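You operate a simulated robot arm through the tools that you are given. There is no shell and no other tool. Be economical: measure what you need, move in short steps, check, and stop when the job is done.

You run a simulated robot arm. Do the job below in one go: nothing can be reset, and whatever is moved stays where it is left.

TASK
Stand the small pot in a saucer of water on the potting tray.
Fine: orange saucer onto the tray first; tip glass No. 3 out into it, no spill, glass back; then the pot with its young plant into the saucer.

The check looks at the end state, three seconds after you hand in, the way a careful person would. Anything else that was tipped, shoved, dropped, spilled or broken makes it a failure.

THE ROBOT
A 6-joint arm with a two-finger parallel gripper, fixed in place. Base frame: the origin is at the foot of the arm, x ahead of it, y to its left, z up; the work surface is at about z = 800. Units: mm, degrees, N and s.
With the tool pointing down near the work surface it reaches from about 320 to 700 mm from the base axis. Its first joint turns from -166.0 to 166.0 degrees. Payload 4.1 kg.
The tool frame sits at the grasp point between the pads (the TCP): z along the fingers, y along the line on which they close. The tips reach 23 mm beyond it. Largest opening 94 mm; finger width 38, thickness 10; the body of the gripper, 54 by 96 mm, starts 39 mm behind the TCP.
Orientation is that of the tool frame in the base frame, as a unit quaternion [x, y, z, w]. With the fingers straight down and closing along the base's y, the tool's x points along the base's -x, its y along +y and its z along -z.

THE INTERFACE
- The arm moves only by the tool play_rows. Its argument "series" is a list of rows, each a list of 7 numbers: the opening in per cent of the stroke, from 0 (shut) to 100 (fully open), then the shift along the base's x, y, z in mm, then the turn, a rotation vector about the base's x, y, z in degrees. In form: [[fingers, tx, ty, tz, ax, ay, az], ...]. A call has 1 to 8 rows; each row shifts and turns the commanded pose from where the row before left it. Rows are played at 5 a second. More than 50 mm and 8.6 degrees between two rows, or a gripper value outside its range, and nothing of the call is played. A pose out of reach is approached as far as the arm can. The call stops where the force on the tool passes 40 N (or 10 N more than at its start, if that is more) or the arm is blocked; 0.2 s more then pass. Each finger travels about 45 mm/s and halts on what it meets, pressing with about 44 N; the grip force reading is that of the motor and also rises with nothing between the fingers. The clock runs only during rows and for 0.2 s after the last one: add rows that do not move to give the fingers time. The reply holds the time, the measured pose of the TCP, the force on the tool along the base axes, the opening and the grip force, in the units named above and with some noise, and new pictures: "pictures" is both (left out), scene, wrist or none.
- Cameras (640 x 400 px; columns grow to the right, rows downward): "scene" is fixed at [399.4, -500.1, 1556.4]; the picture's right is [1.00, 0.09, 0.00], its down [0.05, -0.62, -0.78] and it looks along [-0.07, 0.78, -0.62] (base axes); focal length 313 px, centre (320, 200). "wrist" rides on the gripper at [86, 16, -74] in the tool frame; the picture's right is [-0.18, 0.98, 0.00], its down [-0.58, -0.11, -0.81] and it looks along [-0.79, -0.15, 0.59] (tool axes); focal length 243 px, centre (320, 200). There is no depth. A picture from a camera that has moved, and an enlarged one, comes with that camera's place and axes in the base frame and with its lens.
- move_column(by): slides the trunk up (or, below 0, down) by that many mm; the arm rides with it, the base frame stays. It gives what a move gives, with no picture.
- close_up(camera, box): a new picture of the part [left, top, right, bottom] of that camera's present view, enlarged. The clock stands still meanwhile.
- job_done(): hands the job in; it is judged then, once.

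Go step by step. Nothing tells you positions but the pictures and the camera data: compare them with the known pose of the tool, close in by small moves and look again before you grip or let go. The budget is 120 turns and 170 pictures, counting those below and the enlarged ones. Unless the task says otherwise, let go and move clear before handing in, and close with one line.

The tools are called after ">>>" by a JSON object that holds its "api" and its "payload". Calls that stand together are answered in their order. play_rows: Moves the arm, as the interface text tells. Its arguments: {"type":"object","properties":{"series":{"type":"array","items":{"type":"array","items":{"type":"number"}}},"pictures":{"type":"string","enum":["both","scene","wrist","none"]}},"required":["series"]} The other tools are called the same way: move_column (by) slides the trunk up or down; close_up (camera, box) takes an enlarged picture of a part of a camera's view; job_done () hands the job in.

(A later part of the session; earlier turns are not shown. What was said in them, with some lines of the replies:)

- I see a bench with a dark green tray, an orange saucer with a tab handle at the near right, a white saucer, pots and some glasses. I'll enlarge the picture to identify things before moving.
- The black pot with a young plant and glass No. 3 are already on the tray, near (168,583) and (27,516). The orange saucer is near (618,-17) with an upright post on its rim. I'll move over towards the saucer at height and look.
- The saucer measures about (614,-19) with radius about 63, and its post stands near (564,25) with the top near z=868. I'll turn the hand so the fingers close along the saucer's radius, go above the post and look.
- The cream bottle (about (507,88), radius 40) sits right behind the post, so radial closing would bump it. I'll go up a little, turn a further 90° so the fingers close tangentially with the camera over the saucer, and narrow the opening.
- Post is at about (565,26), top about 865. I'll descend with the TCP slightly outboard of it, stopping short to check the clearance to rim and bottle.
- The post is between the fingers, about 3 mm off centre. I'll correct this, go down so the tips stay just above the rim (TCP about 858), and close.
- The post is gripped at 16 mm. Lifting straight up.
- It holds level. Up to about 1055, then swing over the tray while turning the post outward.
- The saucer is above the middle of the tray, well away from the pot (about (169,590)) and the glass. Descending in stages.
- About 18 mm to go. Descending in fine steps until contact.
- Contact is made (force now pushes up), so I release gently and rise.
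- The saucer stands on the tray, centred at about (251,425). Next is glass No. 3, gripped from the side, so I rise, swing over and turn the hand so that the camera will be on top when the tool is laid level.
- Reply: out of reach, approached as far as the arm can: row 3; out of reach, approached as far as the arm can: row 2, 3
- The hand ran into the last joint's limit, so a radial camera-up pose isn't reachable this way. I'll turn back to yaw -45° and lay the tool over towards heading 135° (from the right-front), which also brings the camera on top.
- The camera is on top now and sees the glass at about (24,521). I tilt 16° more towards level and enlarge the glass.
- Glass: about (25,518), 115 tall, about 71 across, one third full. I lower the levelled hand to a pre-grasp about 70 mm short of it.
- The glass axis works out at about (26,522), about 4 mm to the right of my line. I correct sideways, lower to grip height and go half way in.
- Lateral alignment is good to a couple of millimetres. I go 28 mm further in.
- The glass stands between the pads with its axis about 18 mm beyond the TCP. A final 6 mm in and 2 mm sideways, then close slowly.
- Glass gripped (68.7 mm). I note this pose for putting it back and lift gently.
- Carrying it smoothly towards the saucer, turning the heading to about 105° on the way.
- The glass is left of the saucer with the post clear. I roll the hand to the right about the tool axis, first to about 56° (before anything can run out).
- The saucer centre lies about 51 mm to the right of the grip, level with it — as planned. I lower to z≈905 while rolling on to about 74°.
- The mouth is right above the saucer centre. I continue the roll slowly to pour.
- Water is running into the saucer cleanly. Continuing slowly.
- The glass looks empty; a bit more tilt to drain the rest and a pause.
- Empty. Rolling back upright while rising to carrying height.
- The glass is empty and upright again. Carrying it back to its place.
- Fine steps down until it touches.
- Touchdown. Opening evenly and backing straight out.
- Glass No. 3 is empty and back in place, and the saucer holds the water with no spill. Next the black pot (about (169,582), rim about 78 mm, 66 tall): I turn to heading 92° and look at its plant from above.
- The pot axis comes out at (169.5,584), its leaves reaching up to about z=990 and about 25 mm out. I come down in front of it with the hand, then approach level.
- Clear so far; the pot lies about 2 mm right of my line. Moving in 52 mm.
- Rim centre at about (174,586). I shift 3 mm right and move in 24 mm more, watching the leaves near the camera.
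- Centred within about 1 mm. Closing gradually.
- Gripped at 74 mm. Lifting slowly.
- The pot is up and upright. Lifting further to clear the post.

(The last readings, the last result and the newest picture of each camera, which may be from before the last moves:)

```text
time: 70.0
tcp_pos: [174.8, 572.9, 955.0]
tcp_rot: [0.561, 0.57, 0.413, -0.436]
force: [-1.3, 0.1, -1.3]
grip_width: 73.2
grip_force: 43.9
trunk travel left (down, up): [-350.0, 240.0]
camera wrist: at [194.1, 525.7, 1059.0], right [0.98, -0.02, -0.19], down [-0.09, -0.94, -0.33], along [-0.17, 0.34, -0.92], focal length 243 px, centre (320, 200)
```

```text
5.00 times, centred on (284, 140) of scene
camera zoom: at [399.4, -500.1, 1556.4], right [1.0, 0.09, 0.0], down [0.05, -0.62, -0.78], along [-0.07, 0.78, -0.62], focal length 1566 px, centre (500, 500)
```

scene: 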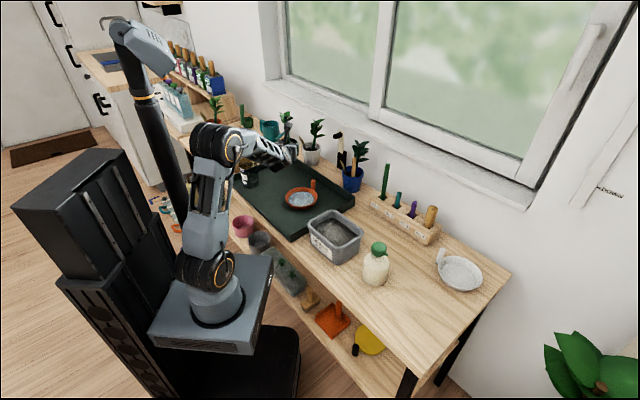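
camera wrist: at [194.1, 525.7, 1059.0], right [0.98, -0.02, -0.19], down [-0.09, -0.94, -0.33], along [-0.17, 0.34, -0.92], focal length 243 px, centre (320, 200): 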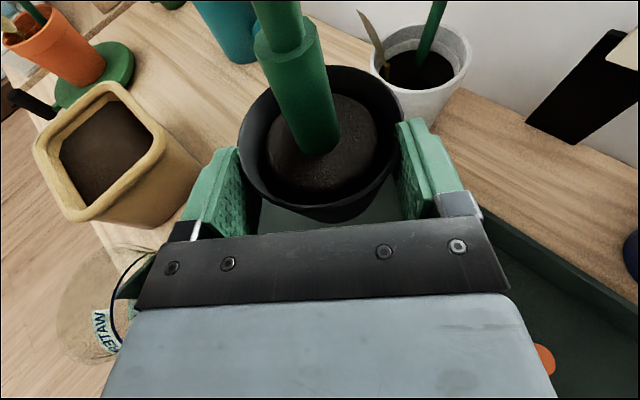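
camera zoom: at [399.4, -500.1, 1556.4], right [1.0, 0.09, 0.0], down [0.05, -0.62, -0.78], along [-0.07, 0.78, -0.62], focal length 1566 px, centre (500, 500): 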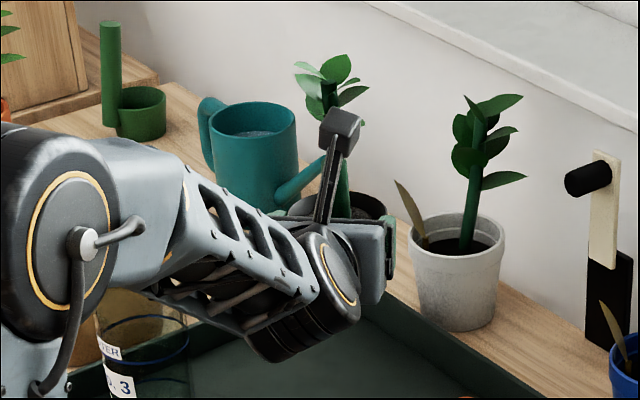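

Held firmly (73 mm, steady). Carrying over to the saucer, with the heading going to about 80°.

>>> {"api": "play_rows", "payload": {"series": [[62, 5, -10, 0, 0, 0, -0.8], [62, 9, -18, 0, 0, 0, -1.5], [62, 12, -25, 0, 0, 0, -1.8], [62, 12, -25, 0, 0, 0, -1.8], [62, 12, -25, 0, 0, 0, -1.8], [62, 12, -25, 0, 0, 0, -1.8], [62, 9, -18, 0, 0, 0, -1.5], [62, 5, -10, 0, 0, 0, -0.8]]}}

>>> {"api": "close_up", "payload": {"camera": "scene", "box": [236, 130, 364, 210]}}

```text
time: 71.8
tcp_pos: [250.1, 416.0, 953.9]
tcp_rot: [0.617, 0.509, 0.456, -0.391]
force: [0.1, 0.1, -2.7]
grip_width: 72.7
grip_force: 43.6
trunk travel left (down, up): [-350.0, 240.0]
camera wrist: at [259.7, 366.7, 1058.5], right [0.96, -0.22, -0.19], down [-0.28, -0.9, -0.33], along [-0.1, 0.37, -0.92], focal length 243 px, centre (320, 200)
```

scene: 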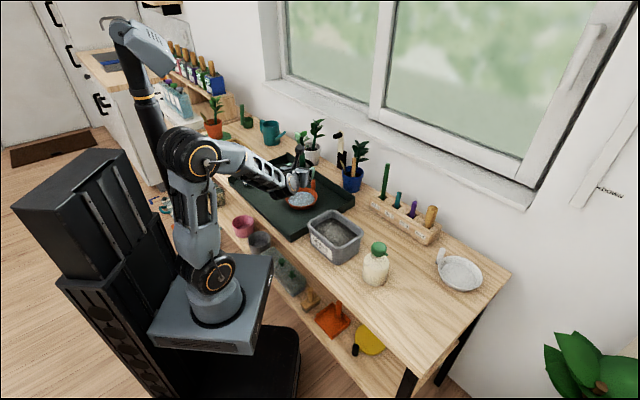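
wrist: 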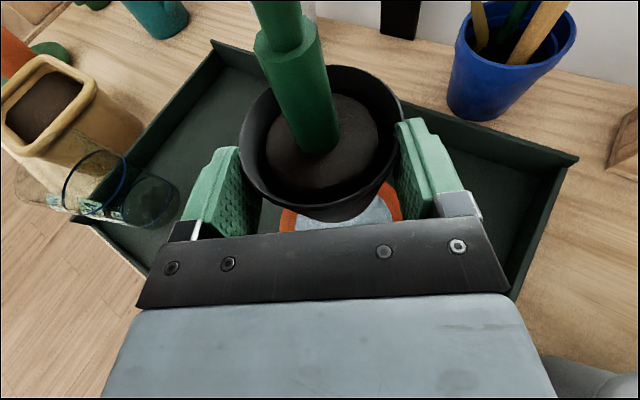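

```text
5.00 times, centred on (300, 170) of scene
camera zoom: at [399.4, -500.1, 1556.4], right [1.0, 0.09, 0.0], down [0.05, -0.62, -0.78], along [-0.07, 0.78, -0.62], focal length 1566 px, centre (420, 350)
```

zoom: 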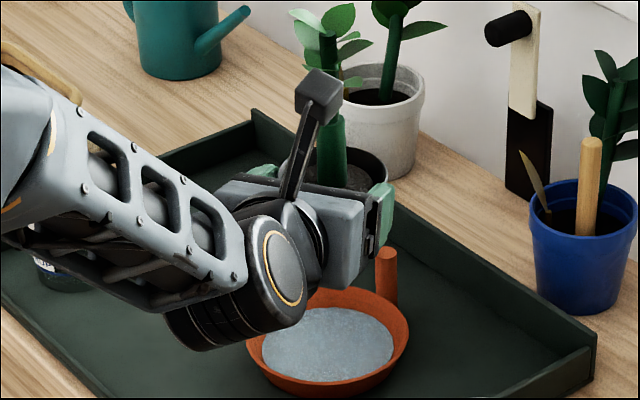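

The pot hangs about 5 mm off the saucer's centre (about (249,424)). I correct that and come down to about 35 mm above its final height.

>>> {"api": "play_rows", "payload": {"series": [[62, -4.5, -4, -8, 0, 0, 0], [62, 0, 0, -14, 0, 0, 0], [62, 0, 0, -14, 0, 0, 0], [62, 0, 0, -12, 0, 0, 0], [62, 0, 0, -6, 0, 0, 0], [62, 0, 0, 0, 0, 0, 0]]}}

>>> {"api": "close_up", "payload": {"camera": "scene", "box": [260, 140, 340, 215]}}

```text
time: 73.2
tcp_pos: [245.9, 413.6, 900.4]
tcp_rot: [0.617, 0.509, 0.456, -0.391]
force: [-0.6, -0.9, -1.4]
grip_width: 72.3
grip_force: 44.0
trunk travel left (down, up): [-350.0, 240.0]
camera wrist: at [255.2, 363.1, 1004.6], right [0.96, -0.22, -0.19], down [-0.28, -0.9, -0.33], along [-0.1, 0.37, -0.92], focal length 243 px, centre (320, 200)
```

scene: 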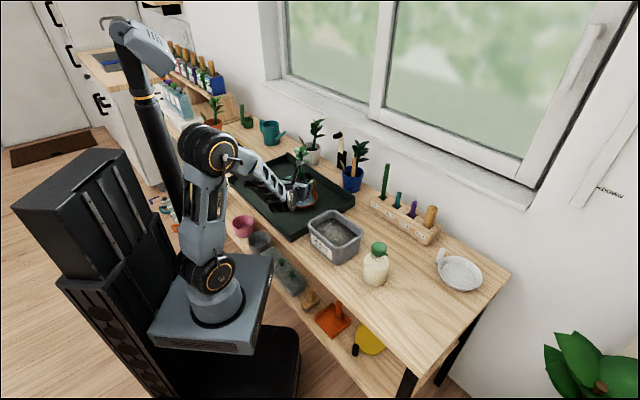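
wrist: 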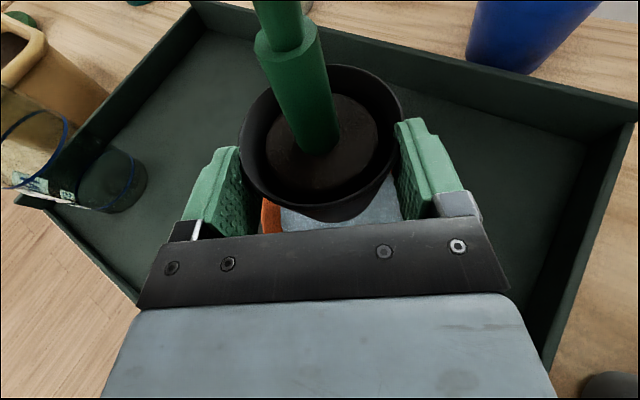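

```text
5.33 times, centred on (300, 178) of scene
camera zoom: at [399.4, -500.1, 1556.4], right [1.0, 0.09, 0.0], down [0.05, -0.62, -0.78], along [-0.07, 0.78, -0.62], focal length 1670 px, centre (427, 320)
```

zoom: 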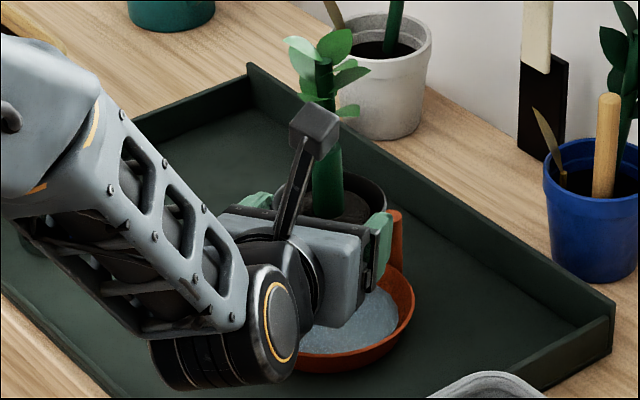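

Looks centred and clear of the post. Going down to about 8 mm above contact.

>>> {"api": "play_rows", "payload": {"series": [[62, 1, 0, -10, 0, 0, 0], [62, 1, 0, -10, 0, 0, 0], [62, 0, 0, -8, 0, 0, 0], [62, 0, 0, 0, 0, 0, 0]], "pictures": "wrist"}}

>>> {"api": "close_up", "payload": {"camera": "scene", "box": [260, 150, 340, 215]}}

```text
time: 74.2
tcp_pos: [248.4, 412.6, 872.1]
tcp_rot: [0.617, 0.509, 0.456, -0.39]
force: [0.1, -1.0, -2.2]
grip_width: 72.2
grip_force: 43.7
trunk travel left (down, up): [-350.0, 240.0]
camera wrist: at [257.6, 363.1, 977.0], right [0.96, -0.22, -0.19], down [-0.28, -0.9, -0.33], along [-0.1, 0.37, -0.92], focal length 243 px, centre (320, 200)
```

wrist: 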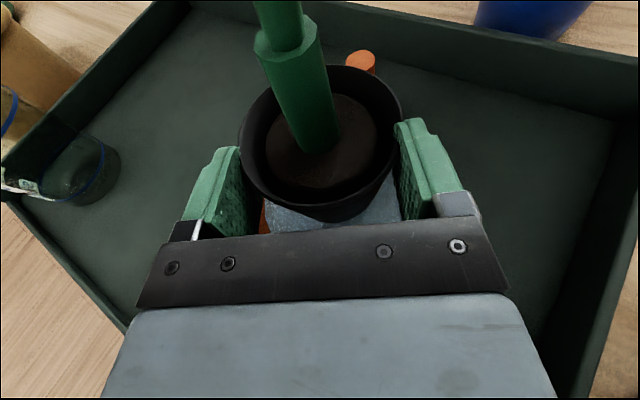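

```text
6.15 times, centred on (300, 182) of scene
camera zoom: at [399.4, -500.1, 1556.4], right [1.0, 0.09, 0.0], down [0.05, -0.62, -0.78], along [-0.07, 0.78, -0.62], focal length 1927 px, centre (443, 308)
```

zoom: 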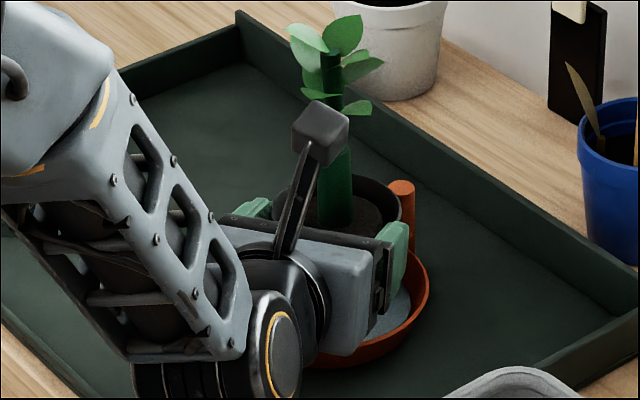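

Well centred. Fine steps down until contact.

>>> {"api": "play_rows", "payload": {"series": [[62, 0, 0, -3, 0, 0, 0], [62, 0, 0, -2, 0, 0, 0], [62, 0, 0, 0, 0, 0, 0]], "pictures": "none"}}

>>> {"api": "play_rows", "payload": {"series": [[62, 0, 0, -1.5, 0, 0, 0], [62, 0, 0, 0, 0, 0, 0]], "pictures": "none"}}

>>> {"api": "play_rows", "payload": {"series": [[62, 0, 0, -1.5, 0, 0, 0], [62, 0, 0, 0, 0, 0, 0]], "pictures": "none"}}

```text
time: 75.0
tcp_pos: [246.6, 413.6, 867.2]
tcp_rot: [0.616, 0.509, 0.456, -0.391]
force: [-0.1, 0.3, -2.2]
grip_width: 71.9
grip_force: 43.7
trunk travel left (down, up): [-350.0, 240.0]
```

```text
time: 75.5
tcp_pos: [247.5, 413.6, 866.3]
tcp_rot: [0.616, 0.509, 0.456, -0.391]
force: [-0.5, -0.1, -1.0]
grip_width: 72.1
grip_force: 43.6
trunk travel left (down, up): [-350.0, 240.0]
```

```text
time: 76.2
tcp_pos: [248.4, 413.3, 864.6]
tcp_rot: [0.617, 0.509, 0.456, -0.391]
force: [-0.1, -0.4, -2.8]
grip_width: 72.0
grip_force: 44.3
trunk travel left (down, up): [-350.0, 240.0]
```

>>> {"api": "play_rows", "payload": {"series": [[62, 0, 0, -1.5, 0, 0, 0], [62, 0, 0, 0, 0, 0, 0]], "pictures": "none"}}

>>> {"api": "play_rows", "payload": {"series": [[62, 0, 0, -1.5, 0, 0, 0], [62, 0, 0, 0, 0, 0, 0]], "pictures": "none"}}

>>> {"api": "close_up", "payload": {"camera": "scene", "box": [260, 150, 340, 215]}}

```text
time: 76.8
tcp_pos: [248.6, 412.8, 863.6]
tcp_rot: [0.616, 0.509, 0.457, -0.391]
force: [-0.7, -0.9, 4.7]
grip_width: 72.2
grip_force: 44.0
trunk travel left (down, up): [-350.0, 240.0]
```

```text
time: 77.3
tcp_pos: [246.9, 413.0, 863.7]
tcp_rot: [0.615, 0.508, 0.458, -0.392]
force: [0.5, -0.1, 15.0]
grip_width: 71.9
grip_force: 44.1
trunk travel left (down, up): [-350.0, 240.0]
```

```text
6.15 times, centred on (300, 182) of scene
camera zoom: at [399.4, -500.1, 1556.4], right [1.0, 0.09, 0.0], down [0.05, -0.62, -0.78], along [-0.07, 0.78, -0.62], focal length 1927 px, centre (443, 308)
```

zoom: 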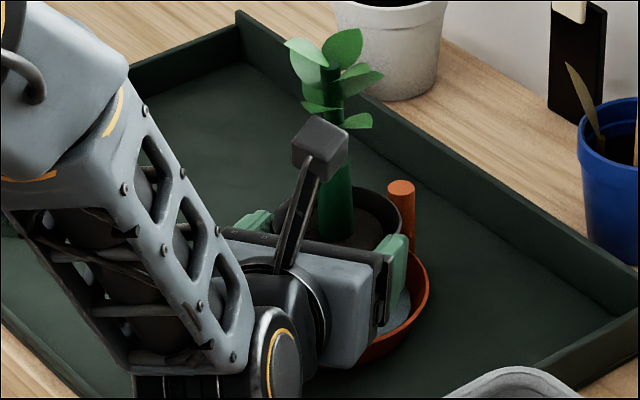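

Firm contact: the pot stands on the saucer floor. I relieve the pressure, open just enough and look.

>>> {"api": "play_rows", "payload": {"series": [[62, 0, 0, 0.8, 0, 0, 0], [79, 0, 0, 0, 0, 0, 0], [83, 0, 0, 0, 0, 0, 0], [87, 0, 0, 0, 0, 0, 0], [87, 0, 0, 0, 0, 0, 0]], "pictures": "wrist"}}

>>> {"api": "close_up", "payload": {"camera": "scene", "box": [260, 150, 340, 215]}}

```text
time: 78.5
tcp_pos: [247.8, 412.8, 860.9]
tcp_rot: [0.617, 0.508, 0.457, -0.391]
force: [-0.4, 0.4, 0.1]
grip_width: 82.1
grip_force: 0.1
trunk travel left (down, up): [-350.0, 240.0]
camera wrist: at [257.3, 363.1, 966.6], right [0.96, -0.22, -0.19], down [-0.28, -0.9, -0.33], along [-0.1, 0.37, -0.92], focal length 243 px, centre (320, 200)
```

wrist: 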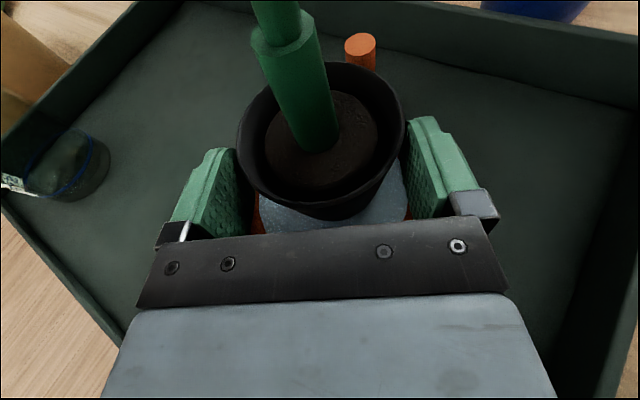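

```text
6.15 times, centred on (300, 182) of scene
camera zoom: at [399.4, -500.1, 1556.4], right [1.0, 0.09, 0.0], down [0.05, -0.62, -0.78], along [-0.07, 0.78, -0.62], focal length 1927 px, centre (443, 308)
```

zoom: 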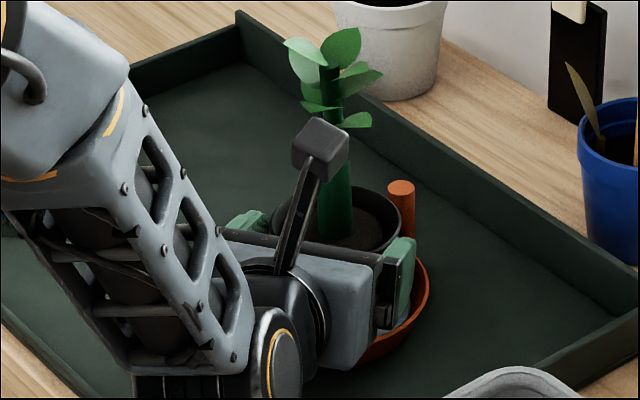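

The pot stands upright by itself. I shift the hand 1.5 mm left to centre the gap and draw back slowly.

>>> {"api": "play_rows", "payload": {"series": [[87, -1.5, 0.3, 0, 0, 0, 0], [87, -1.2, -7, 1.5, 0, 0, 0], [87, -1.2, -7, 2, 0, 0, 0], [90, -1.2, -7, 2, 0, 0, 0], [92, -0.9, -5, 1.5, 0, 0, 0], [92, 0, 0, 0, 0, 0, 0]], "pictures": "wrist"}}

>>> {"api": "close_up", "payload": {"camera": "scene", "box": [260, 150, 340, 215]}}

```text
time: 80.0
tcp_pos: [241.4, 387.6, 869.7]
tcp_rot: [0.616, 0.51, 0.455, -0.392]
force: [-1.1, 0.7, -0.2]
grip_width: 86.4
grip_force: 0.2
trunk travel left (down, up): [-350.0, 240.0]
camera wrist: at [251.3, 337.5, 973.7], right [0.96, -0.22, -0.19], down [-0.28, -0.9, -0.33], along [-0.1, 0.37, -0.92], focal length 243 px, centre (320, 200)
```

wrist: 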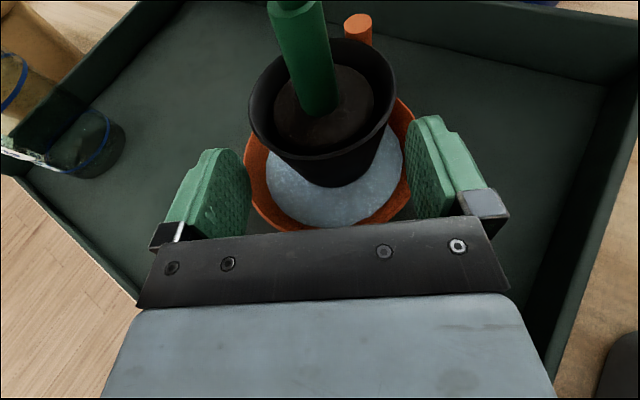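

```text
6.15 times, centred on (300, 182) of scene
camera zoom: at [399.4, -500.1, 1556.4], right [1.0, 0.09, 0.0], down [0.05, -0.62, -0.78], along [-0.07, 0.78, -0.62], focal length 1927 px, centre (443, 308)
```

zoom: 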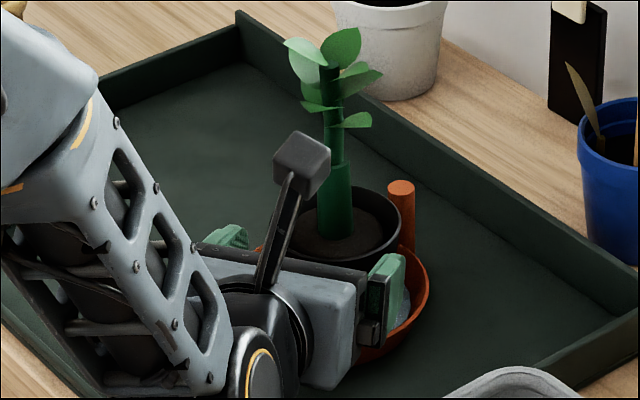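

The pot stands in the saucer with water around it. Backing off upward and away.

>>> {"api": "play_rows", "payload": {"series": [[92, -1.5, -8, 8, 0, 0, 0], [92, -1.5, -8, 15, 0, 0, 0], [92, -1.5, -8, 30, 0, 0, 0], [92, 0, 0, 40, 0, 0, 0], [92, 0, 0, 45, 0, 0, 0], [92, 0, 0, 45, 0, 0, 0], [92, 0, 0, 40, 0, 0, 0]]}}

>>> {"api": "close_up", "payload": {"camera": "scene", "box": [220, 120, 348, 220]}}

```text
time: 81.5
tcp_pos: [240.5, 366.8, 1093.8]
tcp_rot: [0.616, 0.509, 0.456, -0.391]
force: [0.0, 0.6, -0.5]
grip_width: 86.6
grip_force: 0.1
out of reach, approached as far as the arm can: row 3
trunk travel left (down, up): [-350.0, 240.0]
camera wrist: at [249.5, 316.8, 1198.3], right [0.96, -0.22, -0.19], down [-0.28, -0.9, -0.33], along [-0.1, 0.37, -0.92], focal length 243 px, centre (320, 200)
```

scene: 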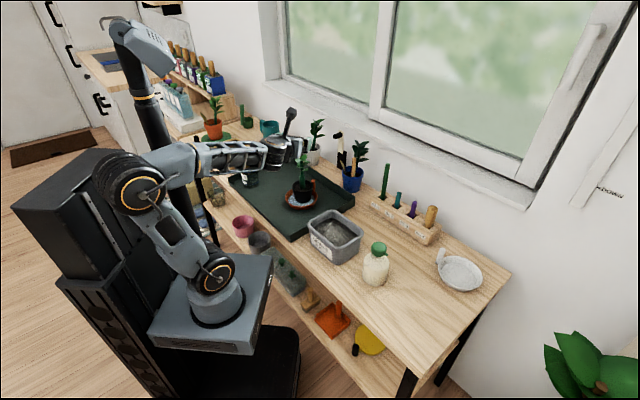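
wrist: 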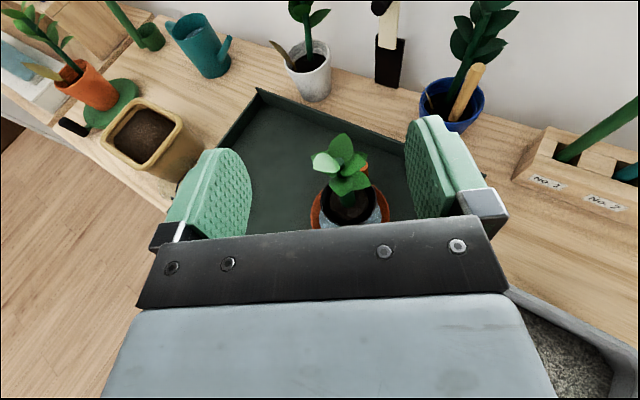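

```text
4.00 times, centred on (284, 170) of scene
camera zoom: at [399.4, -500.1, 1556.4], right [1.0, 0.09, 0.0], down [0.05, -0.62, -0.78], along [-0.07, 0.78, -0.62], focal length 1252 px, centre (464, 320)
```

zoom: 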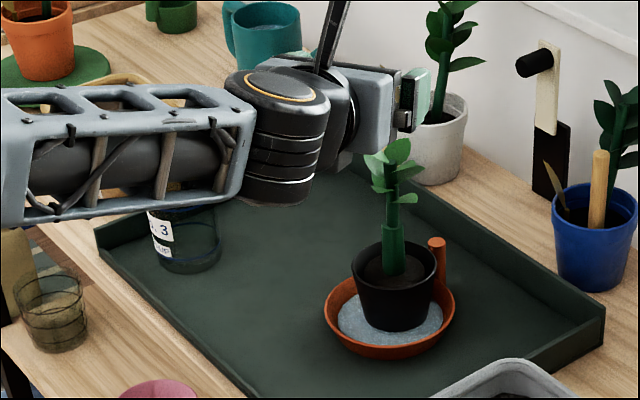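

The pot stands upright in the water-filled saucer on the tray. The empty glass No. 3 is back in its place, nothing is spilled, and the hand is clear, so I hand in.

>>> {"api": "job_done", "payload": {}}

```text
The job is handed in.
```

The orange saucer is on the tray with the water from glass No. 3 in it and the black pot with its young plant standing in it; the emptied glass is back in its place, and I saw no spills and nothing else moved.
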